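You operate a simulated robot arm through the tools that you are given. There is no shell and no other tool. Be economical: measure what you need, move in short steps, check, and stop when the job is done.

The job below is to be done with a simulated robot arm. You get a single attempt, and the scene is never put back.

## Task
Fit the filter that pot B's plate names and close the pot up.
Fine: shut the lid, then latch it; close the vent.

Only the result counts: the job must be done as asked and must still hold three seconds after the hand-in. Knocking over, shifting, dropping, spilling or breaking anything else fails it. Lids that push on must go on centred and level and be pressed home; caps that screw on are set level and turned clockwise until they are tight.

## Robot
A 7-joint arm with a two-finger parallel gripper on a trunk, on a base that drives. Base frame: it is fixed to the floor where the robot stands at the start and does not move with it; the origin is under the middle of the robot, x ahead of it, y to its left, z up; the surface under the hand at the start is at about z = 680. Readings come in mm, degrees, newtons and seconds.
With the tool pointing down near the work surface it reaches from about 100 to 900 mm from the robot's upright axis, wherever it stands. Its first joint turns from -166.0 to 166.0 degrees. Places, roughly: changeover knob [600, 400, 900]; fill valve [700, 400, 1200]; inside of the right filter pot [600, 200, 700]; left pot latch [500, 600, 800]; left pot vent valve [700, 600, 1200]; right pot latch [500, 200, 800]; right pot lid [700, 200, 1000]; right pot vent valve [700, 200, 1200]. Payload 1.57 kg.
The TCP is the grasp point between the finger pads, 30 mm short of the fingertips. In the tool frame z runs along the fingers and y along their closing line. Largest opening 110 mm; finger width 24, thickness 12; the body of the gripper, 48 by 112 mm, starts 78 mm behind the TCP.
Orientation is told as [roll, pitch, yaw] about the base's x, y, z axes, in that order, counted from this pose: with the fingers straight down and closing along the base's y, the tool's x points along the base's -x, its y along +y and its z along -z.

## Interface
- The arm moves only by the tool drive_tool. Its argument "commands" is a list of rows, each an object (a shift or turn left out is 0, a gripper value left out holds the last) with "delta_pos": the shift along the base's x, y, z in units of 400 mm (1.0 is 400 mm), a list of three; "rot": the turn, a rotation vector about the base's x, y, z in units of 60 degrees (1.0 is 60 degrees), a list of three. In form: [{"delta_pos": [dx, dy, dz], "rot": [rx, ry, rz]}, ...]. A call has 1 to 20 rows; each row is the pose to reach, as a shift and turn from the pose commanded when the call began. "fingers" is the opening, from 0 (shut) to 1 (fully open), set as the call begins (left out, the last holds). A call with a number of a shift or a turn outside -1 to 1 is refused whole. Each row takes 0.2 s and may step no farther than 50 mm and 8.6 degrees from the row before; otherwise, or with a gripper value out of range, the whole call is refused. A pose out of reach is approached as far as the arm can. The call stops where the force on the tool passes 40 N (or 10 N more than at its start, if that is more) or the arm is blocked; 0.2 s more then pass. The fingers move at their own pace (about 108 mm/s each) and stop on an object; they squeeze with about 31 N. The grip force told is the motor's: it shows also when the fingers shut on nothing. Time passes only in rows, and 0.2 s behind the last, so rows that repeat a pose let the fingers close. The reply holds the time, the measured pose of the TCP, the force on the tool along the base axes, the opening and the grip force, in the units named above and with some noise, with the torque about the TCP (base axes, N m) and any sound that the robot's microphone picked up, and new pictures: "pictures" is both (left out), scene, wrist or none.
- Cameras (640 x 400 px; columns grow to the right, rows downward): "scene" is now at [487.3, 208, 1502.5]; the picture's right is [0.14, -0.99, 0.00], its down [-0.87, -0.13, -0.47] and it looks along [0.46, 0.07, -0.88] (base axes); focal length 214 px, centre (320, 200). "wrist" rides on the gripper at [70, 16, -141] in the tool frame; the picture's right is [-0.23, 0.97, 0.00], its down [-0.86, -0.20, -0.48] and it looks along [-0.47, -0.11, 0.88] (tool axes); focal length 222 px, centre (320, 200). There is no depth. A picture from a camera that has moved, and an enlarged one, comes with that camera's place and axes in the base frame and with its lens.
- move_column(by): slides the trunk up (or, below 0, down) by that many mm; the arm and the scene camera ride with it, the base frame stays. It gives what a move gives, with no picture.
- steer(legs): drives the robot by 1 to 6 legs, each [ahead, left, turn to the left] in mm, mm and degrees, along the robot's own axes; the way and the turn of a leg run together, so that a leg with both is an arc; at most 1500 mm and 180 degrees a leg. The arm and the cameras ride along, it lands a little off, and it stops where it bumps. It gives what a move gives, and a new picture of the scene camera.
- turn_head(pan, tilt): turns the head with the scene camera to pan (to the left, within 103 degrees either way) and tilt (down, from -29 to 69), counted from straight ahead of the robot. It gives what a move gives, and a new picture of the scene camera.
- enlarge(camera, box): a new picture of the part [left, top, right, bottom] of that camera's present view, enlarged. The clock stands still meanwhile.
- sign_off(): hands the job in; it is judged then, once.

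Go step by step. Nothing tells you exact positions but the pictures and the camera data: compare them with the known pose of the tool, close in by small moves and look again before you grip or let go. The budget is 120 turns and 260 pictures, counting those below and the enlarged ones. Unless the task says otherwise, let go and move clear before handing in, and close with one line.

The tools are called after "Call:" by a JSON object that holds its "op" and its "data". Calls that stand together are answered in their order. drive_tool: Moves the arm, as the interface text tells. Its arguments: {"type":"object","properties":{"commands":{"type":"array"},"fingers":{"type":"number"},"pictures":{"type":"string","enum":["both","scene","wrist","none"]}},"required":["commands"]} The other tools are called the same way: move_column (by) slides the trunk up or down; steer (legs) drives the base; turn_head (pan, tilt) turns the head that bears the scene camera; enlarge (camera, box) takes an enlarged picture of a part of a camera's view; sign_off () hands the job in.

At the start:

```text
time: 0.0
position: [618.2, 316.1, 1279.8]
tool_rot: [-0.1, 0.0, 0.0]
force: [0.2, 0.1, 0.0]
moment: [-0.03, 0.01, 0.02]
opening: 110.3
gripper_force: 0.0
trunk travel left (down, up): [-575.0, 35.0]
robot x, y, heading: [2.2, 1.0, 0.1]
head pan, tilt: [8.3, 62.0]
```

scene: 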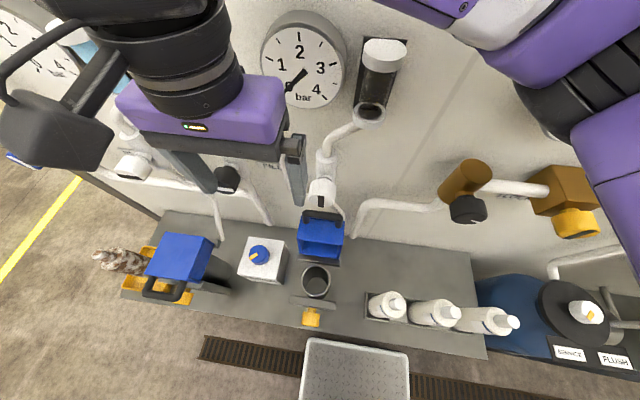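
wrist: 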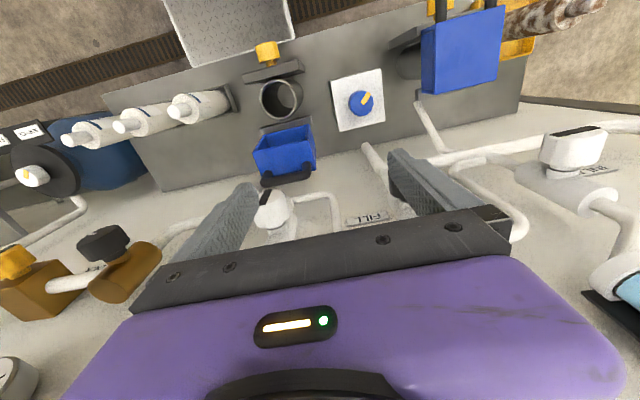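

I see an open right pot with its blue lid raised, a closed left pot, and three white filter cartridges on a rack to the right. I'll enlarge the key parts to read the plates.

Call:
{"op": "enlarge", "data": {"camera": "scene", "box": [260, 170, 400, 340]}}

Call:
{"op": "enlarge", "data": {"camera": "scene", "box": [350, 260, 540, 370]}}

Call:
{"op": "enlarge", "data": {"camera": "scene", "box": [80, 140, 300, 320]}}

Call:
{"op": "enlarge", "data": {"camera": "wrist", "box": [60, 20, 320, 220]}}

```text
2.35 times, centred on (330, 255) of scene
camera zoom: at [487.3, 208.0, 1502.5], right [0.14, -0.99, 0.0], down [-0.87, -0.13, -0.47], along [0.46, 0.07, -0.88], focal length 505 px, centre (296, 71)
```

zoom: 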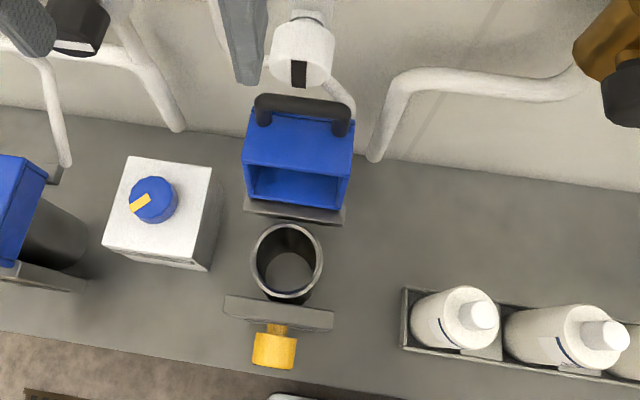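

```text
3.37 times, centred on (445, 315) of scene
camera zoom: at [487.3, 208.0, 1502.5], right [0.14, -0.99, 0.0], down [-0.87, -0.13, -0.47], along [0.46, 0.07, -0.88], focal length 722 px, centre (-101, -187)
```

zoom: 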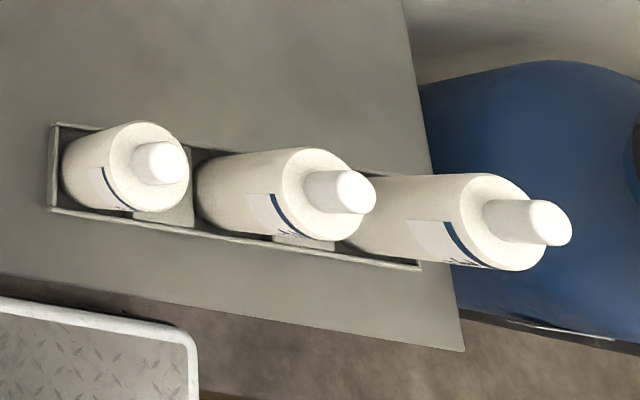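

```text
2.22 times, centred on (190, 230) of scene
camera zoom: at [487.3, 208.0, 1502.5], right [0.14, -0.99, 0.0], down [-0.87, -0.13, -0.47], along [0.46, 0.07, -0.88], focal length 477 px, centre (609, 133)
```

zoom: 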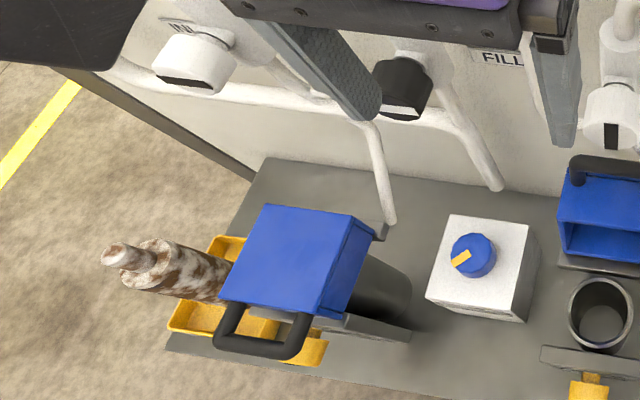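

```text
2.00 times, centred on (190, 120) of wrist
camera zoom: at [549.3, 330.7, 1421.0], right [0.23, 0.97, 0.0], down [0.86, -0.2, 0.48], along [0.47, -0.11, -0.88], focal length 444 px, centre (580, 360)
```

zoom: 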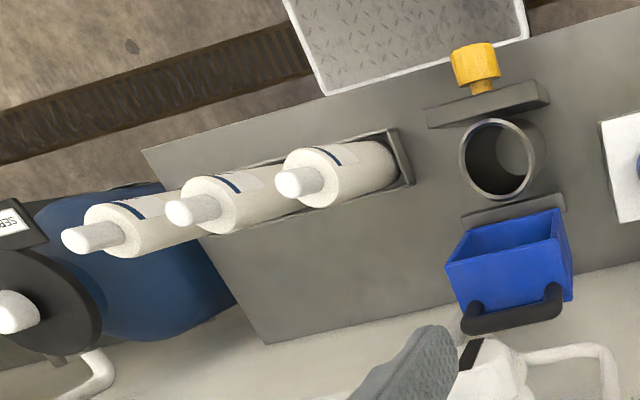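

The labels face the robot's side and can't be read from above. I'll look at the wall and then back off to see the fronts.

Call:
{"op": "turn_head", "data": {"pan": 8, "tilt": 20}}

Call:
{"op": "steer", "data": {"legs": [[-700, 0, 0]]}}

```text
time: 1.1
position: [617.5, 315.0, 1279.6]
tool_rot: [-0.1, 0.0, 0.0]
force: [-0.1, -0.1, -0.1]
moment: [-0.01, -0.01, 0.02]
opening: 110.1
gripper_force: 0.1
trunk travel left (down, up): [-575.0, 35.0]
robot x, y, heading: [1.3, -0.5, 0.2]
head pan, tilt: [8.0, 20.0]
camera scene: at [515.9, 211.7, 1562.9], right [0.14, -0.99, 0.0], down [-0.34, -0.05, -0.94], along [0.93, 0.13, -0.34], focal length 214 px, centre (320, 200)
```

scene: 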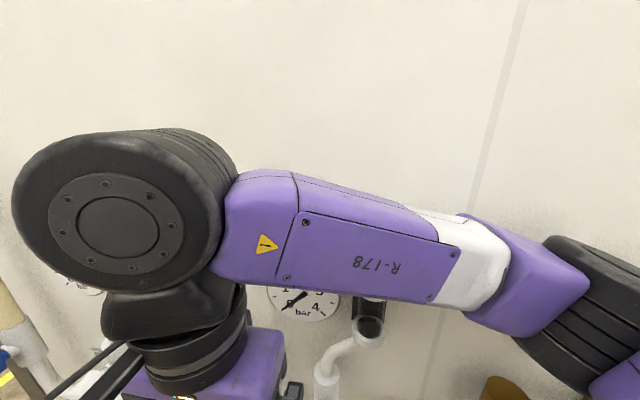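

```text
time: 4.9
position: [-79.8, 315.6, 1279.3]
tool_rot: [0.1, 0.0, 0.1]
force: [0.1, -1.1, 0.4]
moment: [-0.02, 0.0, 0.02]
opening: 110.0
gripper_force: 0.1
trunk travel left (down, up): [-575.0, 35.0]
robot x, y, heading: [-699.6, -0.7, 0.1]
head pan, tilt: [8.0, 20.0]
camera scene: at [-182.2, 212.2, 1562.9], right [0.14, -0.99, 0.0], down [-0.34, -0.05, -0.94], along [0.93, 0.13, -0.34], focal length 214 px, centre (320, 200)
```

scene: 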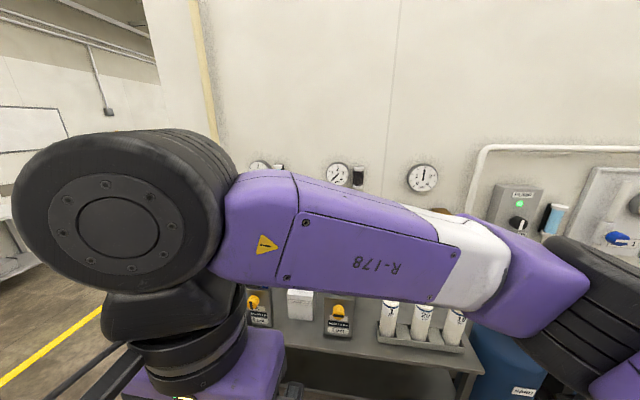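

From here the pot plates and filter labels are visible from the front. Enlarging.

Call:
{"op": "enlarge", "data": {"camera": "scene", "box": [235, 280, 365, 361]}}

Call:
{"op": "enlarge", "data": {"camera": "scene", "box": [370, 290, 480, 359]}}

Call:
{"op": "enlarge", "data": {"camera": "scene", "box": [470, 140, 640, 280]}}

```text
4.92 times, centred on (300, 320) of scene
camera zoom: at [-182.2, 212.2, 1562.9], right [0.14, -0.99, 0.0], down [-0.34, -0.05, -0.94], along [0.93, 0.13, -0.34], focal length 1056 px, centre (418, -393)
```

zoom: 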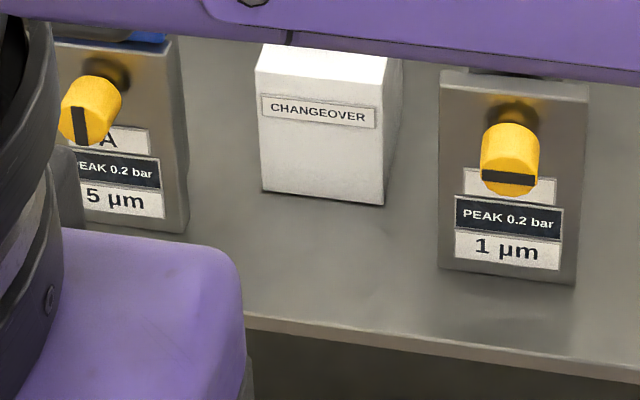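

```text
5.80 times, centred on (425, 324) of scene
camera zoom: at [-182.2, 212.2, 1562.9], right [0.14, -0.99, 0.0], down [-0.34, -0.05, -0.94], along [0.93, 0.13, -0.34], focal length 1243 px, centre (-289, -522)
```

zoom: 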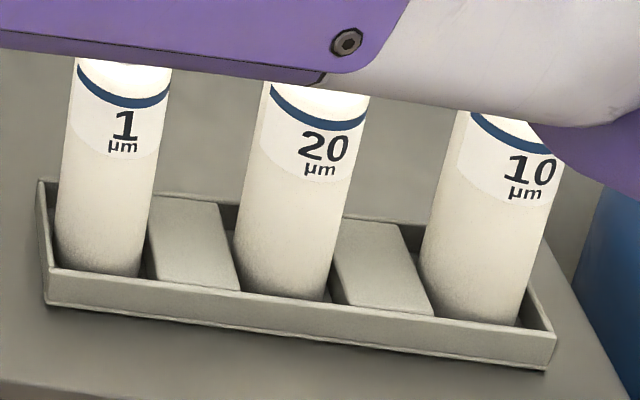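

```text
2.86 times, centred on (555, 210) of scene
camera zoom: at [-182.2, 212.2, 1562.9], right [0.14, -0.99, 0.0], down [-0.34, -0.05, -0.94], along [0.93, 0.13, -0.34], focal length 613 px, centre (-351, 171)
```

zoom: 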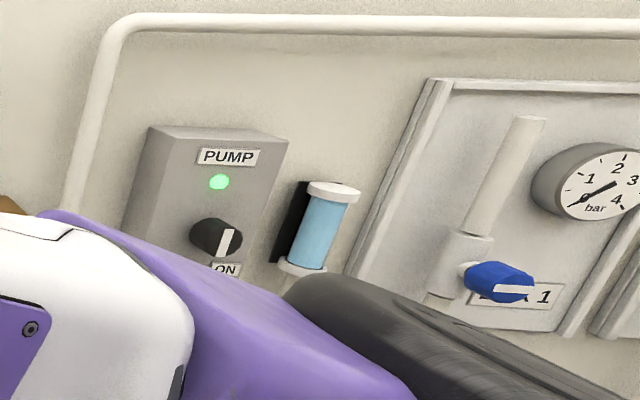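

Pot B (right) wants 1 µm, which is the filter nearest the pot. By triangulation the pot rim is at about (565, 231, 874) and the filter's nose top at about (537, 17, 910). I'll drive back in and move above the filter.

Call:
{"op": "steer", "data": {"legs": [[700, 0, 0]]}}

Call:
{"op": "turn_head", "data": {"pan": 8, "tilt": 62}}

Call:
{"op": "drive_tool", "data": {"commands": [{"delta_pos": [-0.02, -0.1, 0]}, {"delta_pos": [-0.04, -0.2, 0]}, {"delta_pos": [-0.06, -0.3, -0.02]}, {"delta_pos": [-0.08, -0.4, -0.05]}, {"delta_pos": [-0.1, -0.5, -0.08]}, {"delta_pos": [-0.13, -0.6, -0.12]}, {"delta_pos": [-0.16, -0.68, -0.16]}, {"delta_pos": [-0.19, -0.74, -0.22]}, {"delta_pos": [-0.2, -0.75, -0.3]}, {"delta_pos": [-0.2, -0.75, -0.3]}]}}

```text
time: 8.8
position: [616.9, 319.1, 1279.5]
tool_rot: [0.0, 0.1, 0.3]
force: [0.0, 0.1, -0.6]
moment: [-0.02, -0.03, 0.03]
opening: 109.9
gripper_force: 0.1
trunk travel left (down, up): [-575.0, 35.0]
robot x, y, heading: [-2.1, 2.1, 0.4]
head pan, tilt: [8.0, 20.0]
camera scene: at [514.4, 215.6, 1563.0], right [0.14, -0.99, 0.0], down [-0.34, -0.05, -0.94], along [0.93, 0.13, -0.34], focal length 214 px, centre (320, 200)
```

scene: 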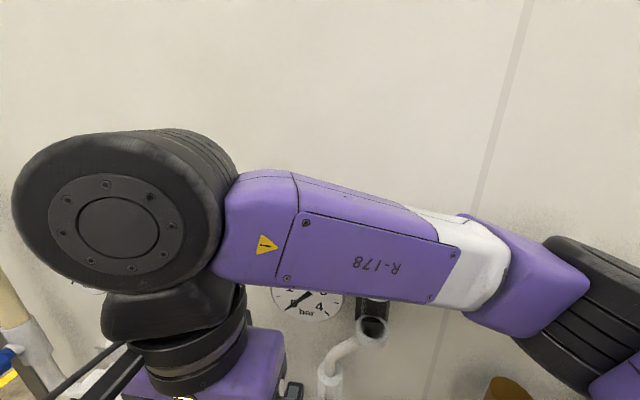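

```text
time: 9.8
position: [617.6, 319.5, 1278.9]
tool_rot: [0.0, 0.0, 0.3]
force: [-0.3, 0.5, 0.7]
moment: [0.02, -0.01, -0.03]
opening: 109.9
gripper_force: 0.0
trunk travel left (down, up): [-575.0, 35.0]
robot x, y, heading: [1.9, 0.8, 0.2]
head pan, tilt: [8.0, 62.0]
camera scene: at [486.1, 211.5, 1502.6], right [0.14, -0.99, 0.0], down [-0.87, -0.13, -0.47], along [0.47, 0.07, -0.88], focal length 214 px, centre (320, 200)
```

scene: 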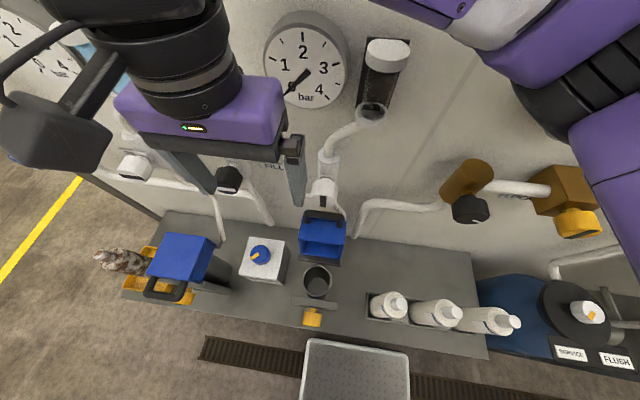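

```text
time: 12.0
position: [590.6, 23.0, 1160.5]
tool_rot: [0.0, 0.1, 0.3]
force: [0.2, 0.2, 0.0]
moment: [-0.01, 0.0, 0.0]
opening: 109.9
gripper_force: 0.1
out of reach, approached as far as the arm can: row 6, 7, 8, 9, 10
trunk travel left (down, up): [-575.0, 35.0]
robot x, y, heading: [-0.3, 4.7, 0.3]
head pan, tilt: [8.0, 62.0]
camera scene: at [486.0, 211.3, 1502.6], right [0.14, -0.99, 0.0], down [-0.87, -0.13, -0.47], along [0.46, 0.07, -0.88], focal length 214 px, centre (320, 200)
camera wrist: at [521.5, 38.6, 1302.0], right [0.22, 0.97, 0.0], down [0.86, -0.2, 0.48], along [0.46, -0.11, -0.88], focal length 222 px, centre (320, 200)
```

scene: 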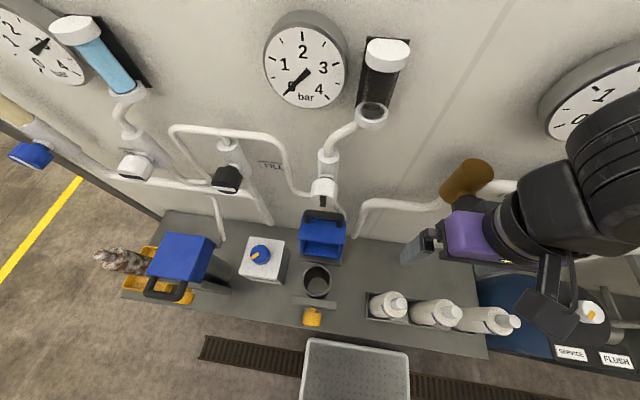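
wrist: 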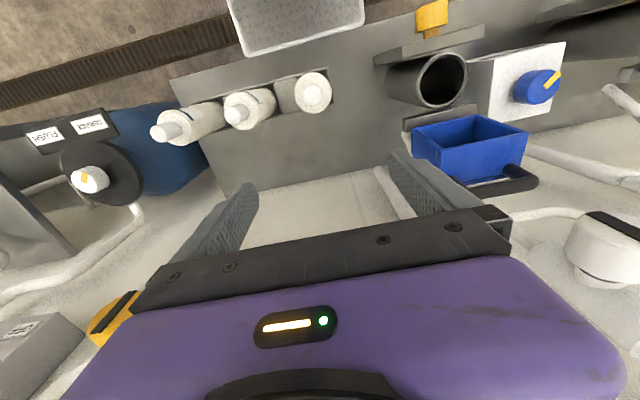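

The arm ran out of reach in x because it's high. I'll lower the trunk 150 mm, which leaves the fingertips well above the filters.

Call:
{"op": "move_column", "data": {"by": -150}}

Call:
{"op": "drive_tool", "data": {"commands": [{"delta_pos": [-0.05, 0, 0.02]}, {"delta_pos": [-0.1, 0, 0.04]}, {"delta_pos": [-0.13, -0.01, 0.05]}, {"delta_pos": [-0.13, -0.01, 0.05]}]}}

```text
time: 13.8
position: [590.7, 23.6, 1011.1]
tool_rot: [0.0, 0.1, 0.3]
force: [-0.3, -0.6, 0.4]
moment: [-0.01, 0.0, 0.03]
opening: 109.9
gripper_force: 0.0
trunk travel left (down, up): [-425.0, 185.0]
robot x, y, heading: [-2.7, 0.4, 0.4]
head pan, tilt: [8.0, 62.0]
```

```text
time: 14.8
position: [589.0, 22.2, 1033.5]
tool_rot: [0.0, 0.3, 0.3]
force: [0.5, -0.6, -0.1]
moment: [-0.02, -0.04, 0.0]
opening: 110.0
gripper_force: 0.1
out of reach, approached as far as the arm can: row 1, 2, 3, 4
trunk travel left (down, up): [-425.0, 185.0]
robot x, y, heading: [-1.0, 2.6, 0.3]
head pan, tilt: [8.0, 62.0]
camera scene: at [486.0, 211.4, 1352.5], right [0.14, -0.99, 0.0], down [-0.87, -0.13, -0.47], along [0.46, 0.07, -0.88], focal length 214 px, centre (320, 200)
camera wrist: at [520.1, 39.1, 1174.9], right [0.22, 0.97, 0.0], down [0.86, -0.2, 0.48], along [0.46, -0.11, -0.88], focal length 222 px, centre (320, 200)
```

scene: 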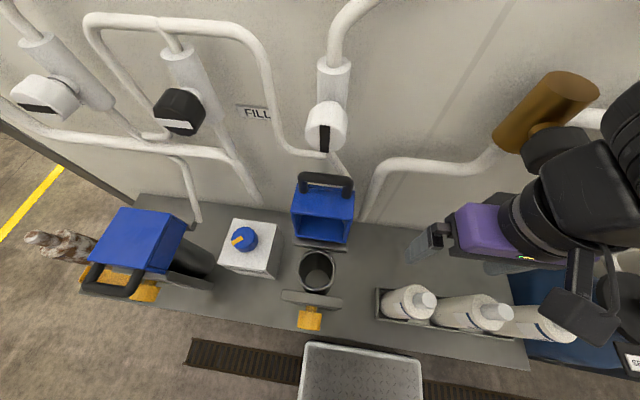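
wrist: 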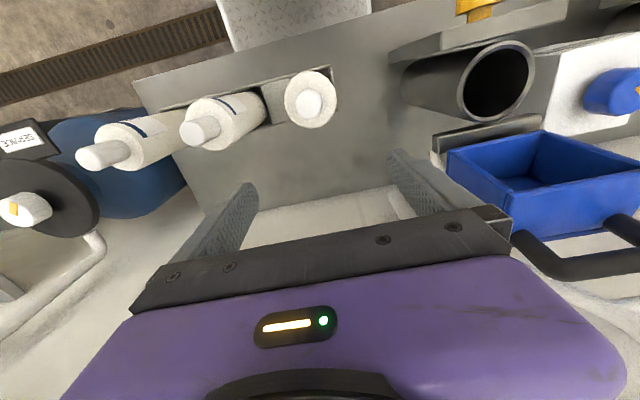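

Still limited at x≈589, so I'll back the base 120 mm to bring the filter into the arm's comfortable range.

Call:
{"op": "drive_tool", "data": {"commands": [{"delta_pos": [0.02, 0, 0]}], "pictures": "none"}}

Call:
{"op": "steer", "data": {"legs": [[-120, 0, 0]]}}

Call:
{"op": "drive_tool", "data": {"commands": [{"delta_pos": [0.03, 0, 0]}, {"delta_pos": [0.06, 0, 0]}, {"delta_pos": [0.06, 0, 0]}]}}

```text
time: 15.2
position: [597.1, 24.6, 1032.7]
tool_rot: [-0.1, 0.1, 0.3]
force: [-0.1, -0.1, 0.5]
moment: [0.0, -0.01, 0.0]
opening: 109.9
gripper_force: 0.0
trunk travel left (down, up): [-425.0, 185.0]
robot x, y, heading: [2.3, 1.5, 0.4]
head pan, tilt: [8.0, 62.0]
```

```text
time: 16.4
position: [476.0, 22.5, 1032.7]
tool_rot: [0.0, 0.1, 0.3]
force: [-0.6, -0.4, -0.5]
moment: [-0.04, -0.02, -0.01]
opening: 110.0
gripper_force: 0.0
trunk travel left (down, up): [-425.0, 185.0]
robot x, y, heading: [-121.4, 0.9, 0.0]
head pan, tilt: [8.0, 62.0]
camera scene: at [364.7, 210.8, 1352.5], right [0.14, -0.99, 0.0], down [-0.87, -0.13, -0.47], along [0.46, 0.07, -0.88], focal length 214 px, centre (320, 200)
```

scene: 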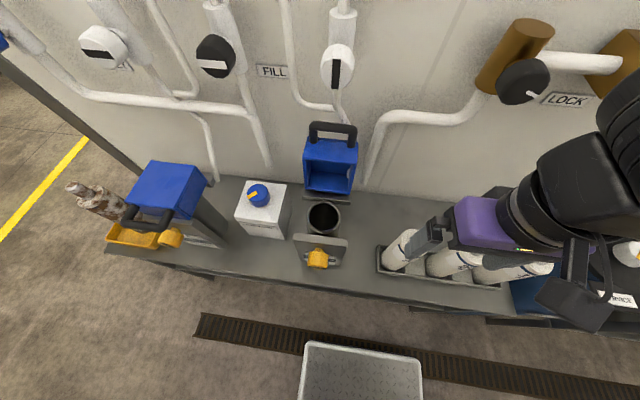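

```text
time: 17.2
position: [499.5, 22.3, 1033.9]
tool_rot: [0.1, 0.1, 0.3]
force: [1.2, 0.9, 0.9]
moment: [-0.01, 0.01, -0.01]
opening: 110.0
gripper_force: 0.0
trunk travel left (down, up): [-425.0, 185.0]
robot x, y, heading: [-121.9, 3.4, 0.1]
head pan, tilt: [8.0, 62.0]
camera scene: at [364.7, 210.8, 1352.6], right [0.14, -0.99, 0.0], down [-0.87, -0.13, -0.47], along [0.46, 0.07, -0.88], focal length 214 px, centre (320, 200)
camera wrist: at [430.6, 38.5, 1174.6], right [0.22, 0.97, 0.0], down [0.86, -0.2, 0.48], along [0.46, -0.11, -0.88], focal length 222 px, centre (320, 200)
```

scene: 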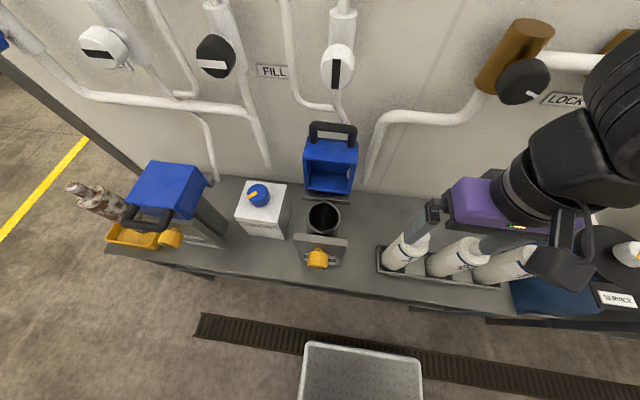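
wrist: 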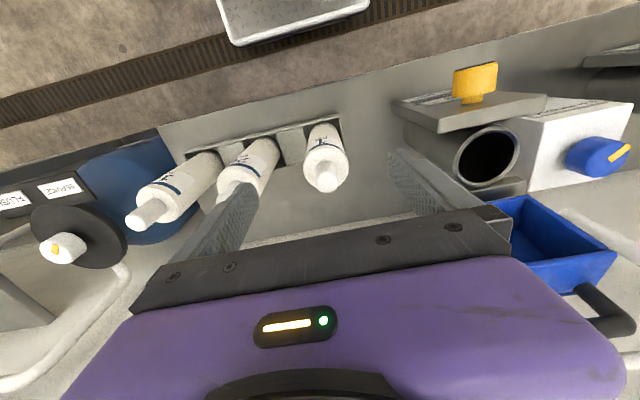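

The nose is at about (536.5, 24.5, 922). I'll narrow the fingers to about 60 mm and centre above it.

Call:
{"op": "drive_tool", "data": {"commands": [{"delta_pos": [0.05, 0.003, 0]}, {"delta_pos": [0.0925, 0.006, 0]}, {"delta_pos": [0.0925, 0.006, -0.06]}, {"delta_pos": [0.0925, 0.006, -0.11]}, {"delta_pos": [0.0925, 0.006, -0.11]}], "fingers": 0.55}}

Call:
{"op": "enlarge", "data": {"camera": "wrist", "box": [200, 60, 440, 210]}}

Call:
{"op": "enlarge", "data": {"camera": "scene", "box": [340, 180, 500, 280]}}

```text
time: 18.4
position: [536.2, 25.4, 988.9]
tool_rot: [-0.1, 0.1, 0.3]
force: [-0.9, -0.2, 0.2]
moment: [-0.01, 0.01, 0.02]
opening: 60.5
gripper_force: 0.0
trunk travel left (down, up): [-425.0, 185.0]
robot x, y, heading: [-120.5, -2.4, -0.1]
head pan, tilt: [8.0, 62.0]
camera scene: at [364.7, 210.8, 1352.6], right [0.14, -0.99, 0.0], down [-0.87, -0.13, -0.47], along [0.46, 0.07, -0.88], focal length 214 px, centre (320, 200)
camera wrist: at [468.0, 40.8, 1130.4], right [0.22, 0.97, 0.0], down [0.86, -0.2, 0.48], along [0.46, -0.11, -0.88], focal length 222 px, centre (320, 200)
```

scene: 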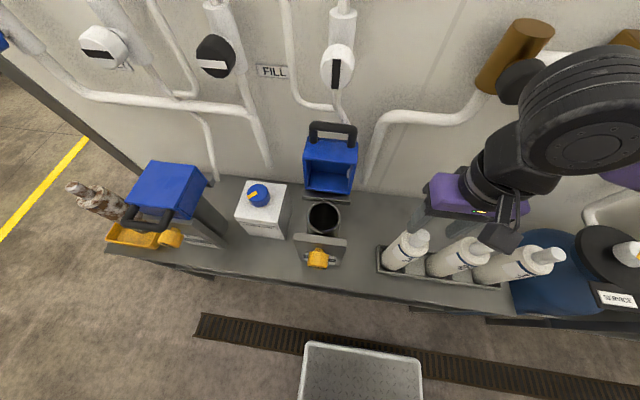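
wrist: 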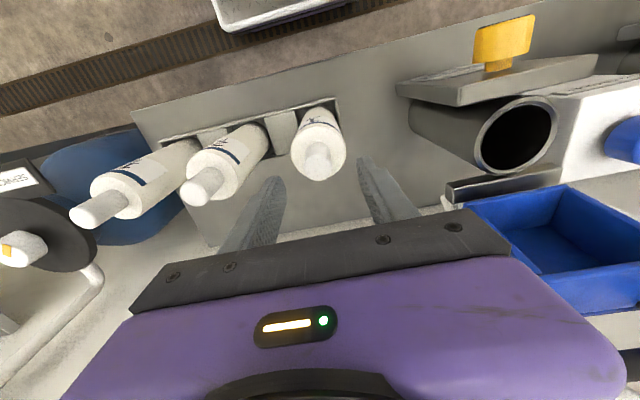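

```text
2.67 times, centred on (320, 135) of wrist
camera zoom: at [468.0, 40.8, 1130.4], right [0.22, 0.97, 0.0], down [0.86, -0.2, 0.48], along [0.46, -0.11, -0.88], focal length 592 px, centre (320, 373)
```

zoom: 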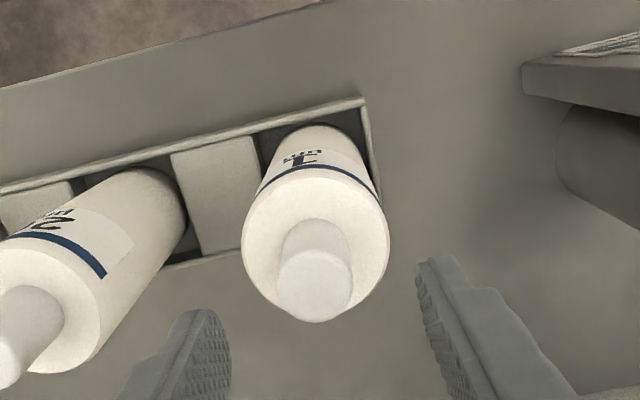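

```text
4.00 times, centred on (420, 230) of scene
camera zoom: at [364.7, 210.8, 1352.6], right [0.14, -0.99, 0.0], down [-0.87, -0.13, -0.47], along [0.46, 0.07, -0.88], focal length 858 px, centre (-80, 80)
```

zoom: 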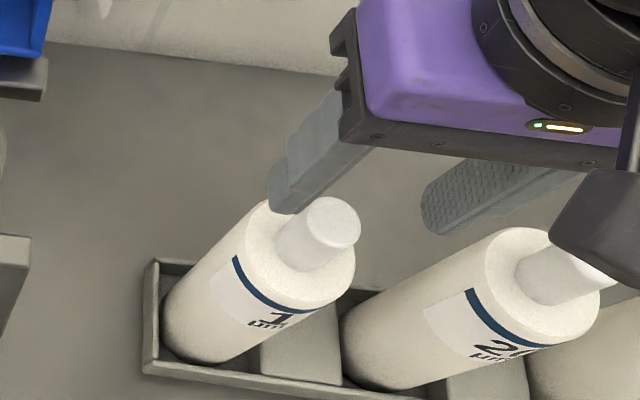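

The nose is centred near (538, 20), spanning z≈870–925 and about 27 mm across. I'll lower to z≈908 and then grip.

Call:
{"op": "drive_tool", "data": {"commands": [{"delta_pos": [0.004, -0.011, -0.05]}, {"delta_pos": [0.004, -0.011, -0.1]}, {"delta_pos": [0.004, -0.011, -0.15]}, {"delta_pos": [0.004, -0.011, -0.18]}, {"delta_pos": [0.004, -0.011, -0.2]}, {"delta_pos": [0.004, -0.011, -0.2]}]}}

Call:
{"op": "enlarge", "data": {"camera": "scene", "box": [340, 180, 500, 280]}}

Call:
{"op": "enlarge", "data": {"camera": "wrist", "box": [200, 100, 440, 250]}}

```text
time: 19.7
position: [539.3, 23.3, 914.0]
tool_rot: [0.4, -0.4, 0.4]
force: [-2.1, 0.7, 23.1]
moment: [0.74, 0.04, 0.04]
opening: 61.3
gripper_force: 0.1
trunk travel left (down, up): [-425.0, 185.0]
robot x, y, heading: [-121.5, 1.8, 0.1]
head pan, tilt: [8.0, 62.0]
stopped in row 6: the force on the tool passed its limit at 48 N (the readings are from after the stop); the commanded pose is now the measured one
camera scene: at [363.9, 210.8, 1353.2], right [0.14, -0.99, 0.0], down [-0.87, -0.13, -0.47], along [0.47, 0.07, -0.88], focal length 214 px, centre (320, 200)
camera wrist: at [468.8, 37.5, 1055.5], right [0.22, 0.98, 0.01], down [0.85, -0.2, 0.48], along [0.47, -0.1, -0.88], focal length 222 px, centre (320, 200)
```

scene: 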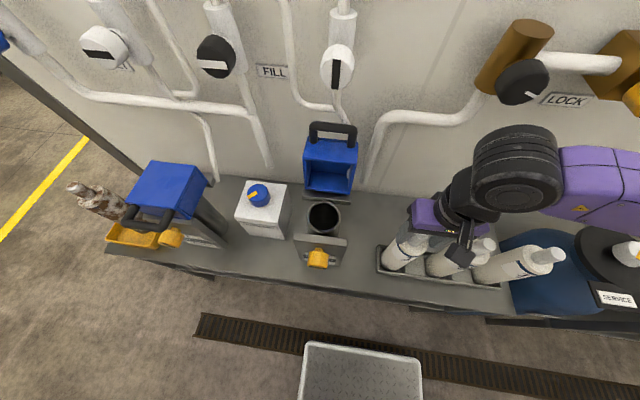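
wrist: 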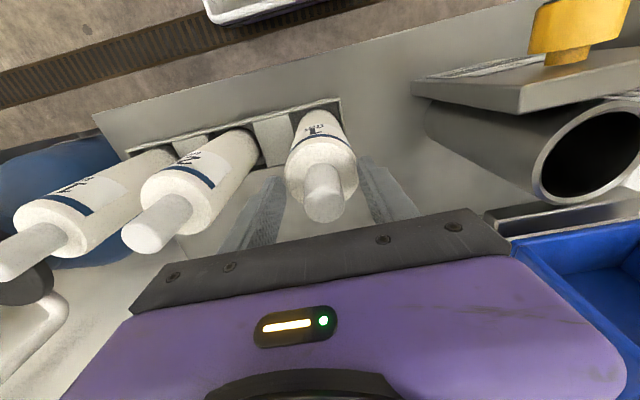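

```text
4.00 times, centred on (420, 230) of scene
camera zoom: at [363.9, 210.8, 1353.2], right [0.14, -0.99, 0.0], down [-0.87, -0.13, -0.47], along [0.47, 0.07, -0.88], focal length 858 px, centre (-80, 80)
```

zoom: 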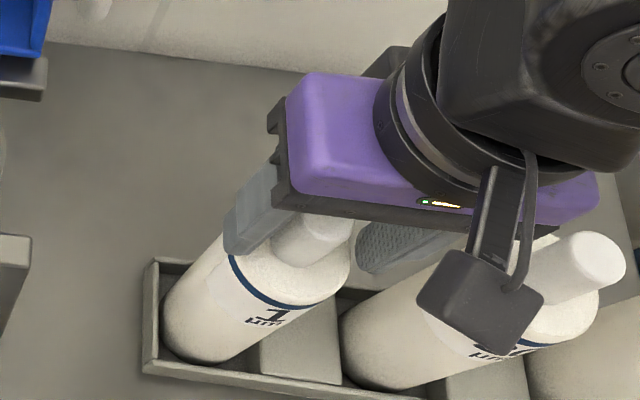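

```text
2.67 times, centred on (320, 175) of wrist
camera zoom: at [468.8, 37.5, 1055.5], right [0.22, 0.98, 0.01], down [0.85, -0.2, 0.48], along [0.47, -0.1, -0.88], focal length 592 px, centre (320, 267)
```

zoom: 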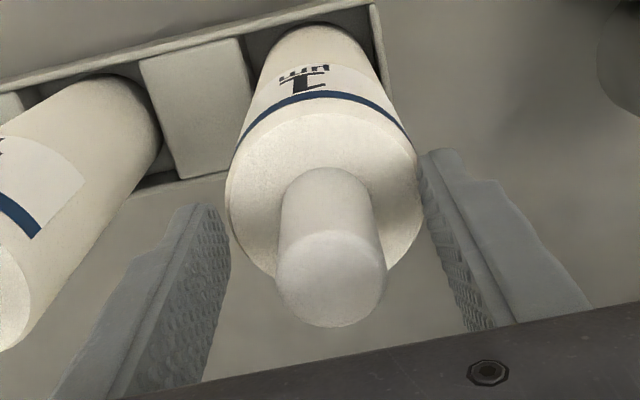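

The +y fingertip touched the shoulder at z≈884, and the filter axis looks to be near (536, 25). I'll lift 6 mm, trim, and grip.

Call:
{"op": "drive_tool", "data": {"commands": [{"delta_pos": [0, 0, 0.015]}, {"delta_pos": [-0.007, 0.004, 0.015]}, {"delta_pos": [-0.007, 0.004, 0.015]}], "pictures": "none"}}

Call:
{"op": "drive_tool", "data": {"commands": [{}, {}, {}, {}, {}], "fingers": 0}}

```text
time: 20.5
position: [536.7, 24.1, 918.1]
tool_rot: [0.3, -0.2, 0.3]
force: [0.0, 0.1, 0.6]
moment: [-0.02, -0.02, 0.01]
opening: 60.7
gripper_force: 0.2
trunk travel left (down, up): [-425.0, 185.0]
robot x, y, heading: [-122.2, 2.5, -0.2]
head pan, tilt: [8.0, 62.0]
```

```text
time: 21.7
position: [537.4, 23.7, 919.5]
tool_rot: [0.2, -0.2, 0.4]
force: [-0.1, 0.5, 0.2]
moment: [-0.12, -0.02, 0.05]
opening: 27.2
gripper_force: 30.8
trunk travel left (down, up): [-425.0, 185.0]
robot x, y, heading: [-121.3, 2.8, 0.0]
head pan, tilt: [8.0, 62.0]
camera scene: at [364.7, 210.8, 1352.5], right [0.14, -0.99, 0.0], down [-0.87, -0.13, -0.47], along [0.46, 0.07, -0.88], focal length 214 px, centre (320, 200)
camera wrist: at [466.5, 38.6, 1059.8], right [0.22, 0.98, 0.01], down [0.85, -0.2, 0.48], along [0.47, -0.1, -0.88], focal length 222 px, centre (320, 200)
```

scene: 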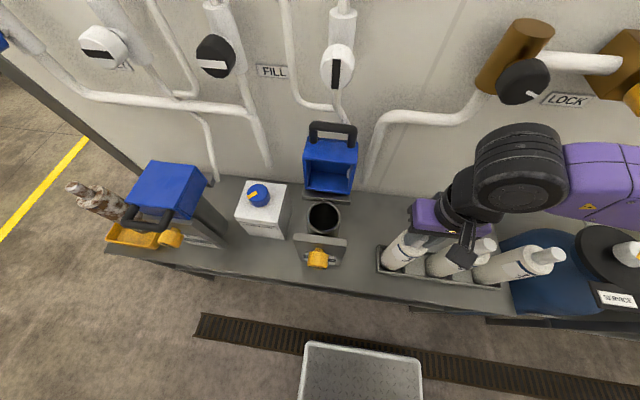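
wrist: 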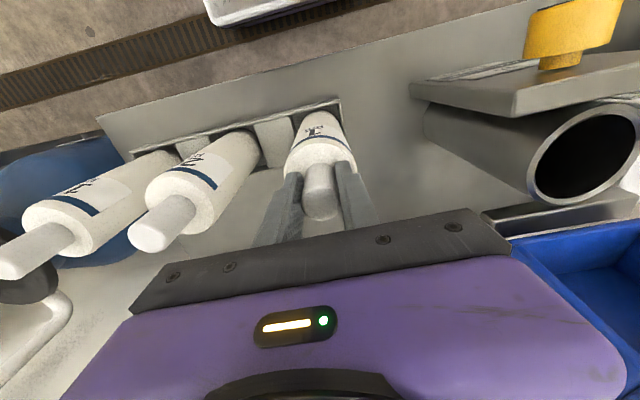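

Gripped at 27 mm. I'll lift straight up 232 mm.

Call:
{"op": "drive_tool", "data": {"commands": [{"delta_pos": [0, 0, 0.05]}, {"delta_pos": [0, 0, 0.12]}, {"delta_pos": [0, 0, 0.22]}, {"delta_pos": [0, 0, 0.32]}, {"delta_pos": [0, 0, 0.42]}, {"delta_pos": [0, 0, 0.52]}, {"delta_pos": [0, 0, 0.58]}, {"delta_pos": [0, 0, 0.58]}]}}

```text
time: 23.5
position: [537.6, 23.7, 1151.9]
tool_rot: [0.3, -0.3, 0.4]
force: [-0.2, -0.6, -2.2]
moment: [0.0, 0.01, -0.02]
opening: 27.3
gripper_force: 31.4
trunk travel left (down, up): [-425.0, 185.0]
robot x, y, heading: [-123.8, 2.8, -0.0]
head pan, tilt: [8.0, 62.0]
camera scene: at [364.8, 210.8, 1352.5], right [0.14, -0.99, 0.0], down [-0.87, -0.13, -0.47], along [0.46, 0.07, -0.88], focal length 214 px, centre (320, 200)
camera wrist: at [466.1, 38.0, 1292.6], right [0.22, 0.98, 0.01], down [0.85, -0.2, 0.48], along [0.47, -0.1, -0.88], focal length 222 px, centre (320, 200)
```

scene: 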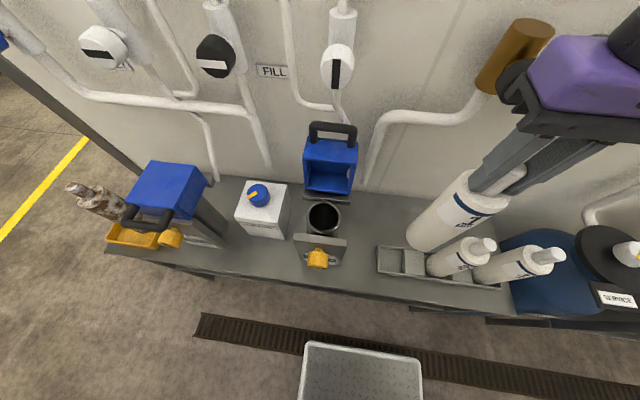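
wrist: 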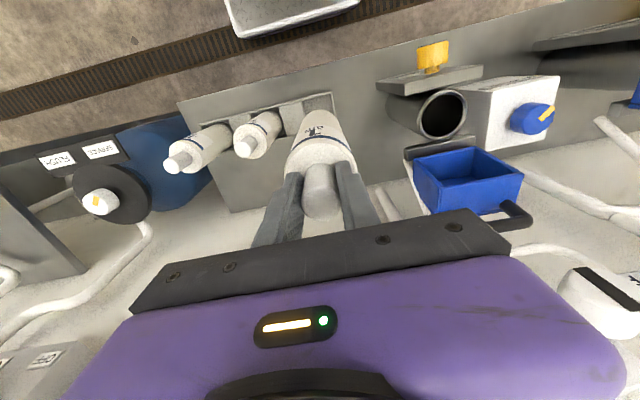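

The filter is free. Next I'll measure the pot mouth precisely.

Call:
{"op": "enlarge", "data": {"camera": "scene", "box": [280, 180, 376, 240]}}

Call:
{"op": "enlarge", "data": {"camera": "wrist", "box": [380, 70, 508, 150]}}

```text
6.67 times, centred on (328, 210) of scene
camera zoom: at [364.8, 210.8, 1352.5], right [0.14, -0.99, 0.0], down [-0.87, -0.13, -0.47], along [0.46, 0.07, -0.88], focal length 1430 px, centre (267, 133)
```

zoom: 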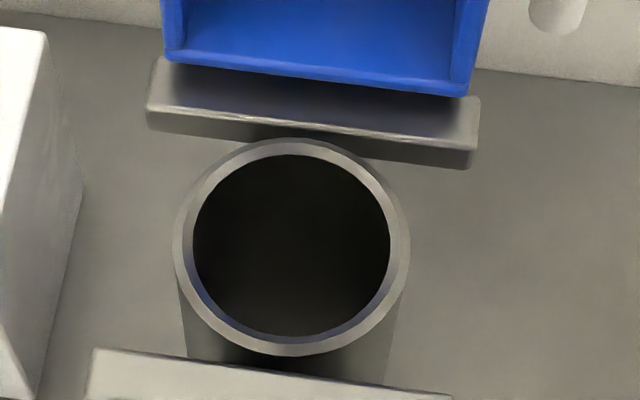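

```text
5.00 times, centred on (444, 110) of wrist
camera zoom: at [466.1, 38.0, 1292.6], right [0.22, 0.98, 0.01], down [0.85, -0.2, 0.48], along [0.47, -0.1, -0.88], focal length 1111 px, centre (-300, 650)
```

zoom: 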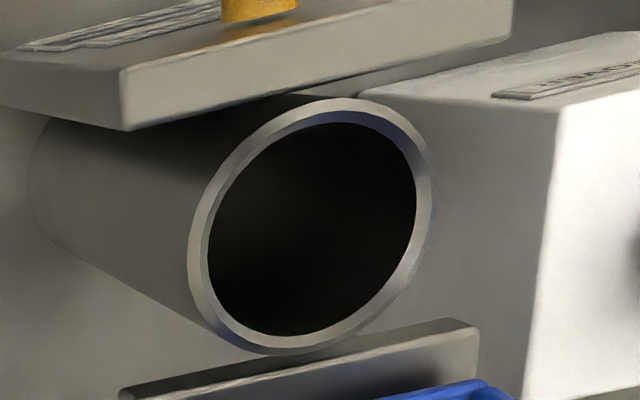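

The pot mouth is centred at about (562, 230) with its rim at z≈895. Inner diameter is about 68 mm, against 60 mm for the filter. I'll carry the filter over, straightening the small tilt.

Call:
{"op": "drive_tool", "data": {"commands": [{"delta_pos": [0, 0.05, 0.04], "rot": [-0.005, 0.005, -0.006]}, {"delta_pos": [0.01, 0.15, 0.04], "rot": [-0.005, 0.005, -0.006]}, {"delta_pos": [0.03, 0.25, 0.04], "rot": [-0.005, 0.005, -0.006]}, {"delta_pos": [0.05, 0.35, 0.04], "rot": [-0.005, 0.005, -0.006]}, {"delta_pos": [0.06, 0.45, 0.04], "rot": [-0.005, 0.005, -0.006]}, {"delta_pos": [0.062, 0.515, 0.04], "rot": [-0.005, 0.005, -0.006]}, {"delta_pos": [0.062, 0.515, 0.04], "rot": [-0.005, 0.005, -0.006]}]}}

Call:
{"op": "enlarge", "data": {"camera": "scene", "box": [260, 140, 400, 240]}}

Call:
{"op": "enlarge", "data": {"camera": "wrist", "box": [240, 60, 400, 160]}}

```text
time: 25.1
position: [561.8, 231.2, 1166.9]
tool_rot: [0.0, 0.0, 0.0]
force: [-0.3, 0.3, -2.5]
moment: [-0.02, 0.01, 0.01]
opening: 27.2
gripper_force: 30.7
trunk travel left (down, up): [-425.0, 185.0]
robot x, y, heading: [-124.0, 2.1, 0.5]
head pan, tilt: [8.0, 62.0]
camera scene: at [364.7, 211.0, 1352.5], right [0.14, -0.99, 0.0], down [-0.87, -0.13, -0.47], along [0.46, 0.07, -0.88], focal length 214 px, centre (320, 200)
camera wrist: at [492.5, 247.3, 1307.6], right [0.23, 0.97, 0.0], down [0.86, -0.2, 0.48], along [0.46, -0.11, -0.88], focal length 222 px, centre (320, 200)
```

scene: 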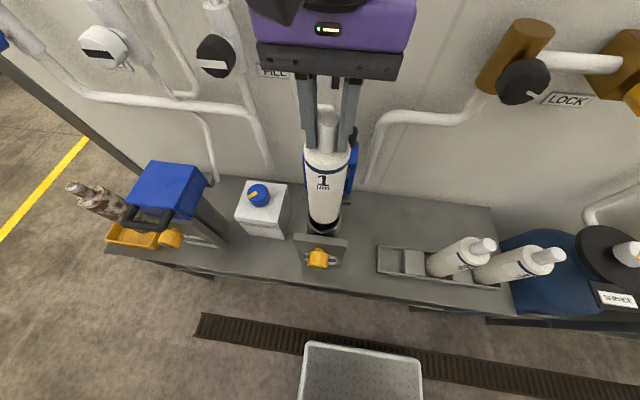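
wrist: 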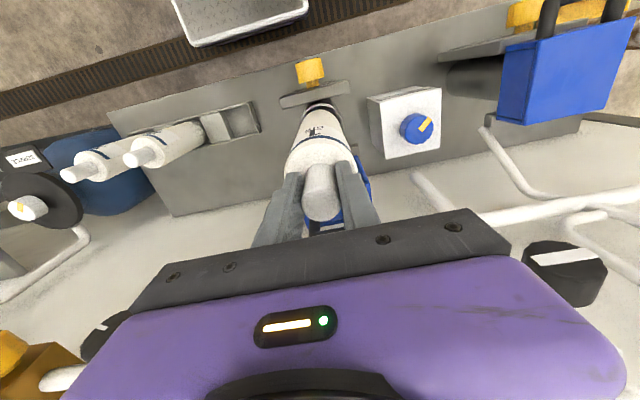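

```text
4.00 times, centred on (330, 190) of scene
camera zoom: at [364.7, 211.0, 1352.5], right [0.14, -0.99, 0.0], down [-0.87, -0.13, -0.47], along [0.46, 0.07, -0.88], focal length 858 px, centre (280, 240)
```

zoom: 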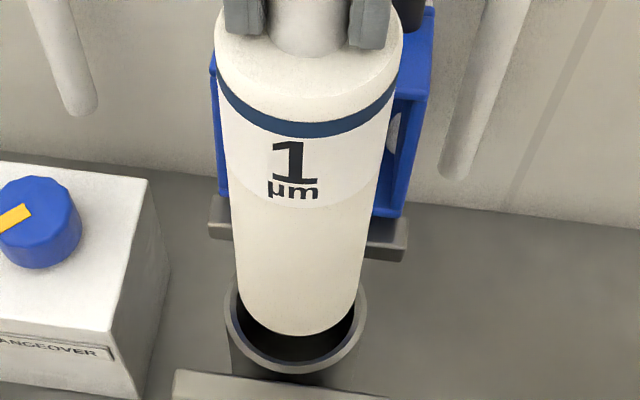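

```text
4.00 times, centred on (320, 110) of wrist
camera zoom: at [492.5, 247.3, 1307.6], right [0.23, 0.97, 0.0], down [0.86, -0.2, 0.48], along [0.46, -0.11, -0.88], focal length 888 px, centre (320, 560)
```

zoom: 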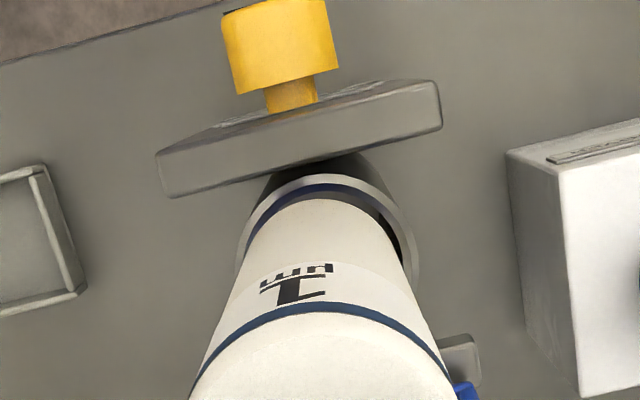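

The filter bottom sits about 2 mm short in both x and y relative to the mouth. I'll correct and lower to just above the rim.

Call:
{"op": "drive_tool", "data": {"commands": [{"delta_pos": [0.005, 0.004, -0.03]}, {"delta_pos": [0.005, 0.004, -0.06]}, {"delta_pos": [0.005, 0.004, -0.08]}, {"delta_pos": [0.005, 0.004, -0.08]}], "pictures": "none"}}

Call:
{"op": "enlarge", "data": {"camera": "scene", "box": [290, 185, 370, 235]}}

Call:
{"op": "enlarge", "data": {"camera": "wrist", "box": [260, 70, 380, 145]}}

```text
time: 26.1
position: [563.2, 231.4, 1134.2]
tool_rot: [0.0, 0.1, 0.0]
force: [0.4, -0.1, -2.3]
moment: [-0.01, -0.03, 0.02]
opening: 27.1
gripper_force: 30.8
trunk travel left (down, up): [-425.0, 185.0]
robot x, y, heading: [-123.9, -0.2, 0.4]
head pan, tilt: [8.0, 62.0]
```

```text
8.00 times, centred on (330, 210) of scene
camera zoom: at [364.8, 210.8, 1352.5], right [0.14, -0.99, 0.0], down [-0.87, -0.13, -0.47], along [0.46, 0.07, -0.88], focal length 1716 px, centre (240, 120)
```

zoom: 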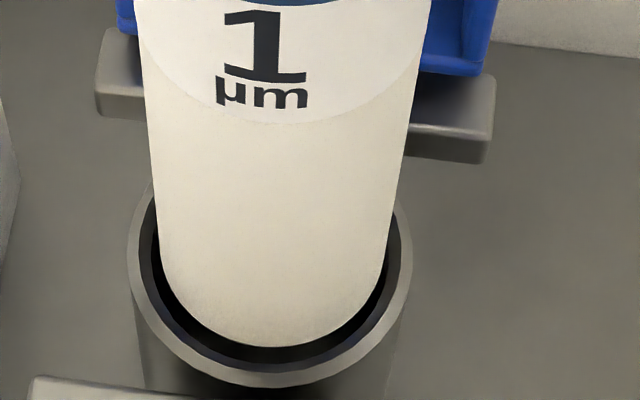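

```text
5.33 times, centred on (320, 108) of wrist
camera zoom: at [494.6, 247.9, 1275.9], right [0.23, 0.97, 0.0], down [0.86, -0.2, 0.48], along [0.47, -0.11, -0.88], focal length 1185 px, centre (320, 693)
```

zoom: 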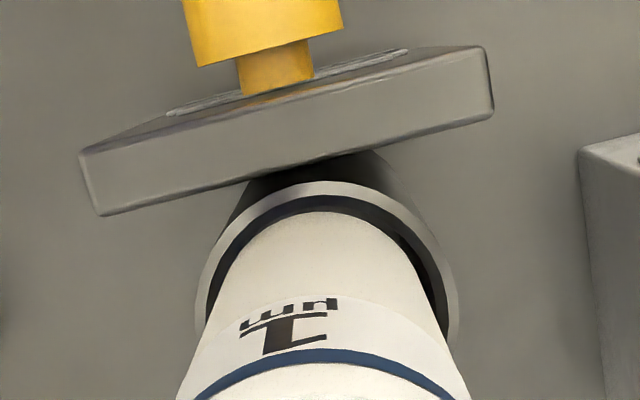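

Alignment is within about 1 mm. I'll nudge y by +1 and lower slowly into the pot.

Call:
{"op": "drive_tool", "data": {"commands": [{"delta_pos": [0, 0.0025, -0.01]}, {"delta_pos": [0, 0.0025, -0.03]}, {"delta_pos": [0, 0.0025, -0.05]}, {"delta_pos": [0, 0.0025, -0.08]}, {"delta_pos": [0, 0.0025, -0.11]}, {"delta_pos": [0, 0.0025, -0.15]}, {"delta_pos": [0, 0.0025, -0.15]}]}}

Call:
{"op": "enlarge", "data": {"camera": "scene", "box": [280, 155, 376, 235]}}

```text
time: 26.9
position: [565.2, 233.2, 1119.1]
tool_rot: [0.2, -0.4, 0.0]
force: [-0.8, -3.1, 20.3]
moment: [-0.61, 0.88, 0.07]
opening: 27.5
gripper_force: 30.9
trunk travel left (down, up): [-425.0, 185.0]
robot x, y, heading: [-120.4, 1.4, 0.1]
head pan, tilt: [8.0, 62.0]
stopped in row 4: the force on the tool passed its limit at 59 N (the readings are from after the stop); the commanded pose is now the measured one
camera scene: at [364.3, 210.4, 1352.9], right [0.14, -0.99, 0.0], down [-0.87, -0.13, -0.47], along [0.47, 0.07, -0.88], focal length 214 px, centre (320, 200)
camera wrist: at [494.5, 248.3, 1260.6], right [0.23, 0.97, 0.0], down [0.85, -0.2, 0.48], along [0.47, -0.11, -0.88], focal length 222 px, centre (320, 200)
```

scene: 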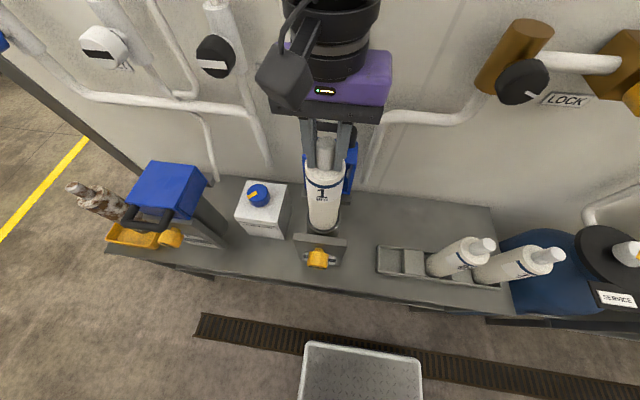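
wrist: 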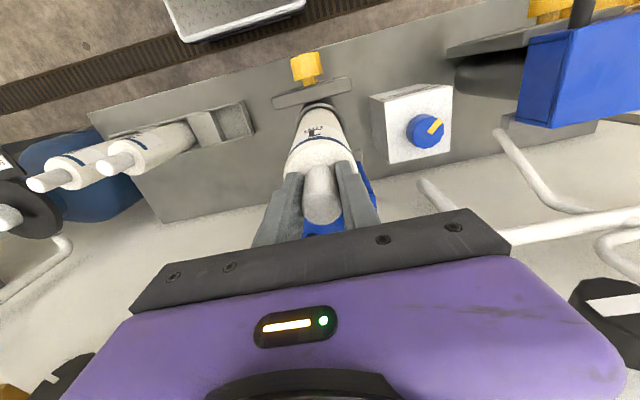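

```text
5.00 times, centred on (328, 195) of scene
camera zoom: at [364.3, 210.4, 1352.9], right [0.14, -0.99, 0.0], down [-0.87, -0.13, -0.47], along [0.47, 0.07, -0.88], focal length 1072 px, centre (280, 225)
```

zoom: 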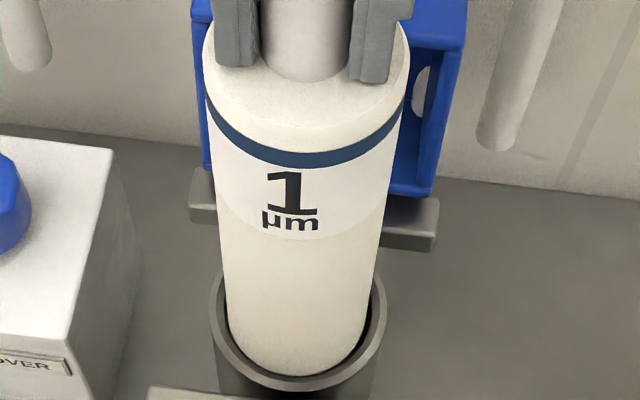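

The filter touched the front of the rim just as it entered, meaning it's a bit too far toward the robot. I'll lift slightly, restore the level, and look again.

Call:
{"op": "drive_tool", "data": {"commands": [{"delta_pos": [0, 0, 0.02], "rot": [-0.003, 0.007, 0]}, {"delta_pos": [0, -0.002, 0.04], "rot": [-0.003, 0.007, 0]}, {"delta_pos": [0, -0.002, 0.04], "rot": [-0.003, 0.007, 0]}], "pictures": "none"}}

Call:
{"op": "enlarge", "data": {"camera": "scene", "box": [290, 185, 370, 235]}}

Call:
{"op": "enlarge", "data": {"camera": "wrist", "box": [240, 80, 400, 240]}}

```text
time: 27.7
position: [565.2, 231.8, 1133.9]
tool_rot: [0.0, 0.2, -0.1]
force: [0.3, 0.1, -3.3]
moment: [-0.04, 0.0, -0.04]
opening: 26.9
gripper_force: 31.5
trunk travel left (down, up): [-425.0, 185.0]
robot x, y, heading: [-124.8, 0.6, -0.1]
head pan, tilt: [8.0, 62.0]
```

```text
8.00 times, centred on (330, 210) of scene
camera zoom: at [364.9, 210.8, 1352.5], right [0.14, -0.99, 0.0], down [-0.87, -0.13, -0.47], along [0.46, 0.07, -0.88], focal length 1716 px, centre (240, 120)
```

zoom: 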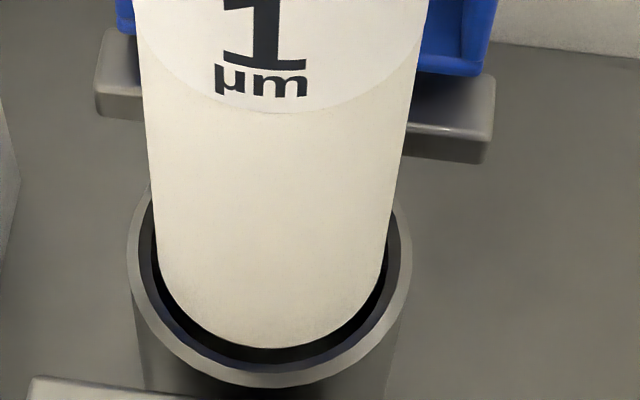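

```text
2.50 times, centred on (320, 160) of wrist
camera zoom: at [496.3, 248.5, 1275.4], right [0.23, 0.97, 0.0], down [0.86, -0.2, 0.48], along [0.46, -0.11, -0.88], focal length 555 px, centre (320, 300)
```

zoom: 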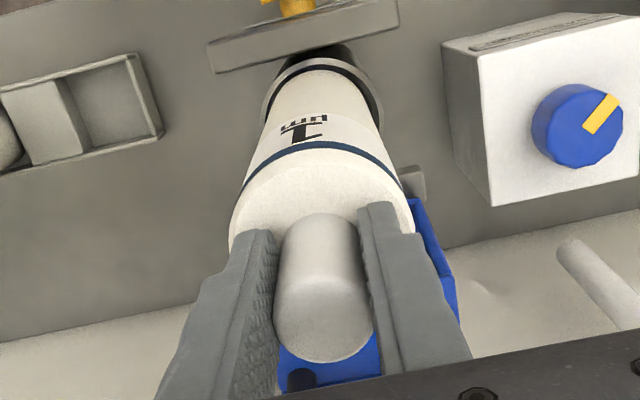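

The rim seems lower than I estimated (~887), which puts the mouth centre nearer x≈566. I'll shift the filter bottom about 3 mm in +x, partly by levelling, and retry slowly.

Call:
{"op": "drive_tool", "data": {"commands": [{"delta_pos": [0.004, 0.0015, 0], "rot": [0, -0.0067, 0]}, {"delta_pos": [0.004, 0.0015, -0.02], "rot": [0, -0.0067, 0]}, {"delta_pos": [0.004, 0.0015, -0.035], "rot": [0, -0.0067, 0]}, {"delta_pos": [0.004, 0.0015, -0.05], "rot": [0, -0.0067, 0]}, {"delta_pos": [0.004, 0.0015, -0.065], "rot": [0, -0.0067, 0]}, {"delta_pos": [0.004, 0.0015, -0.08], "rot": [0, -0.0067, 0]}, {"delta_pos": [0.004, 0.0015, -0.1], "rot": [0, -0.0067, 0]}], "pictures": "none"}}

Call:
{"op": "enlarge", "data": {"camera": "scene", "box": [290, 185, 370, 235]}}

```text
time: 29.3
position: [567.3, 232.9, 1094.8]
tool_rot: [0.0, -0.2, -0.2]
force: [2.5, -0.7, -1.3]
moment: [-0.04, -0.45, -0.01]
opening: 27.3
gripper_force: 30.9
trunk travel left (down, up): [-425.0, 185.0]
robot x, y, heading: [-118.5, 1.7, 0.4]
head pan, tilt: [8.0, 62.0]
```

```text
8.00 times, centred on (330, 210) of scene
camera zoom: at [364.9, 210.7, 1352.5], right [0.14, -0.99, 0.0], down [-0.87, -0.13, -0.47], along [0.46, 0.07, -0.88], focal length 1716 px, centre (240, 120)
```

zoom: 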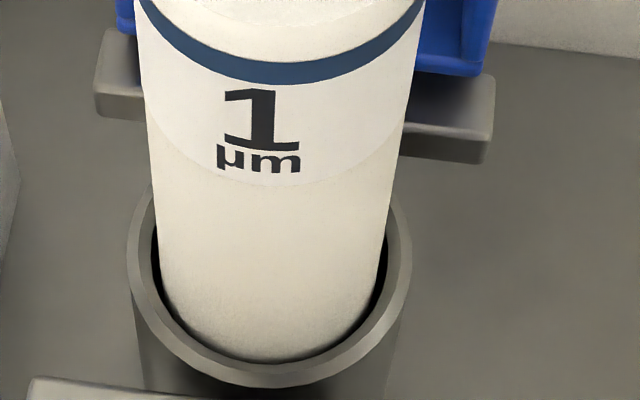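

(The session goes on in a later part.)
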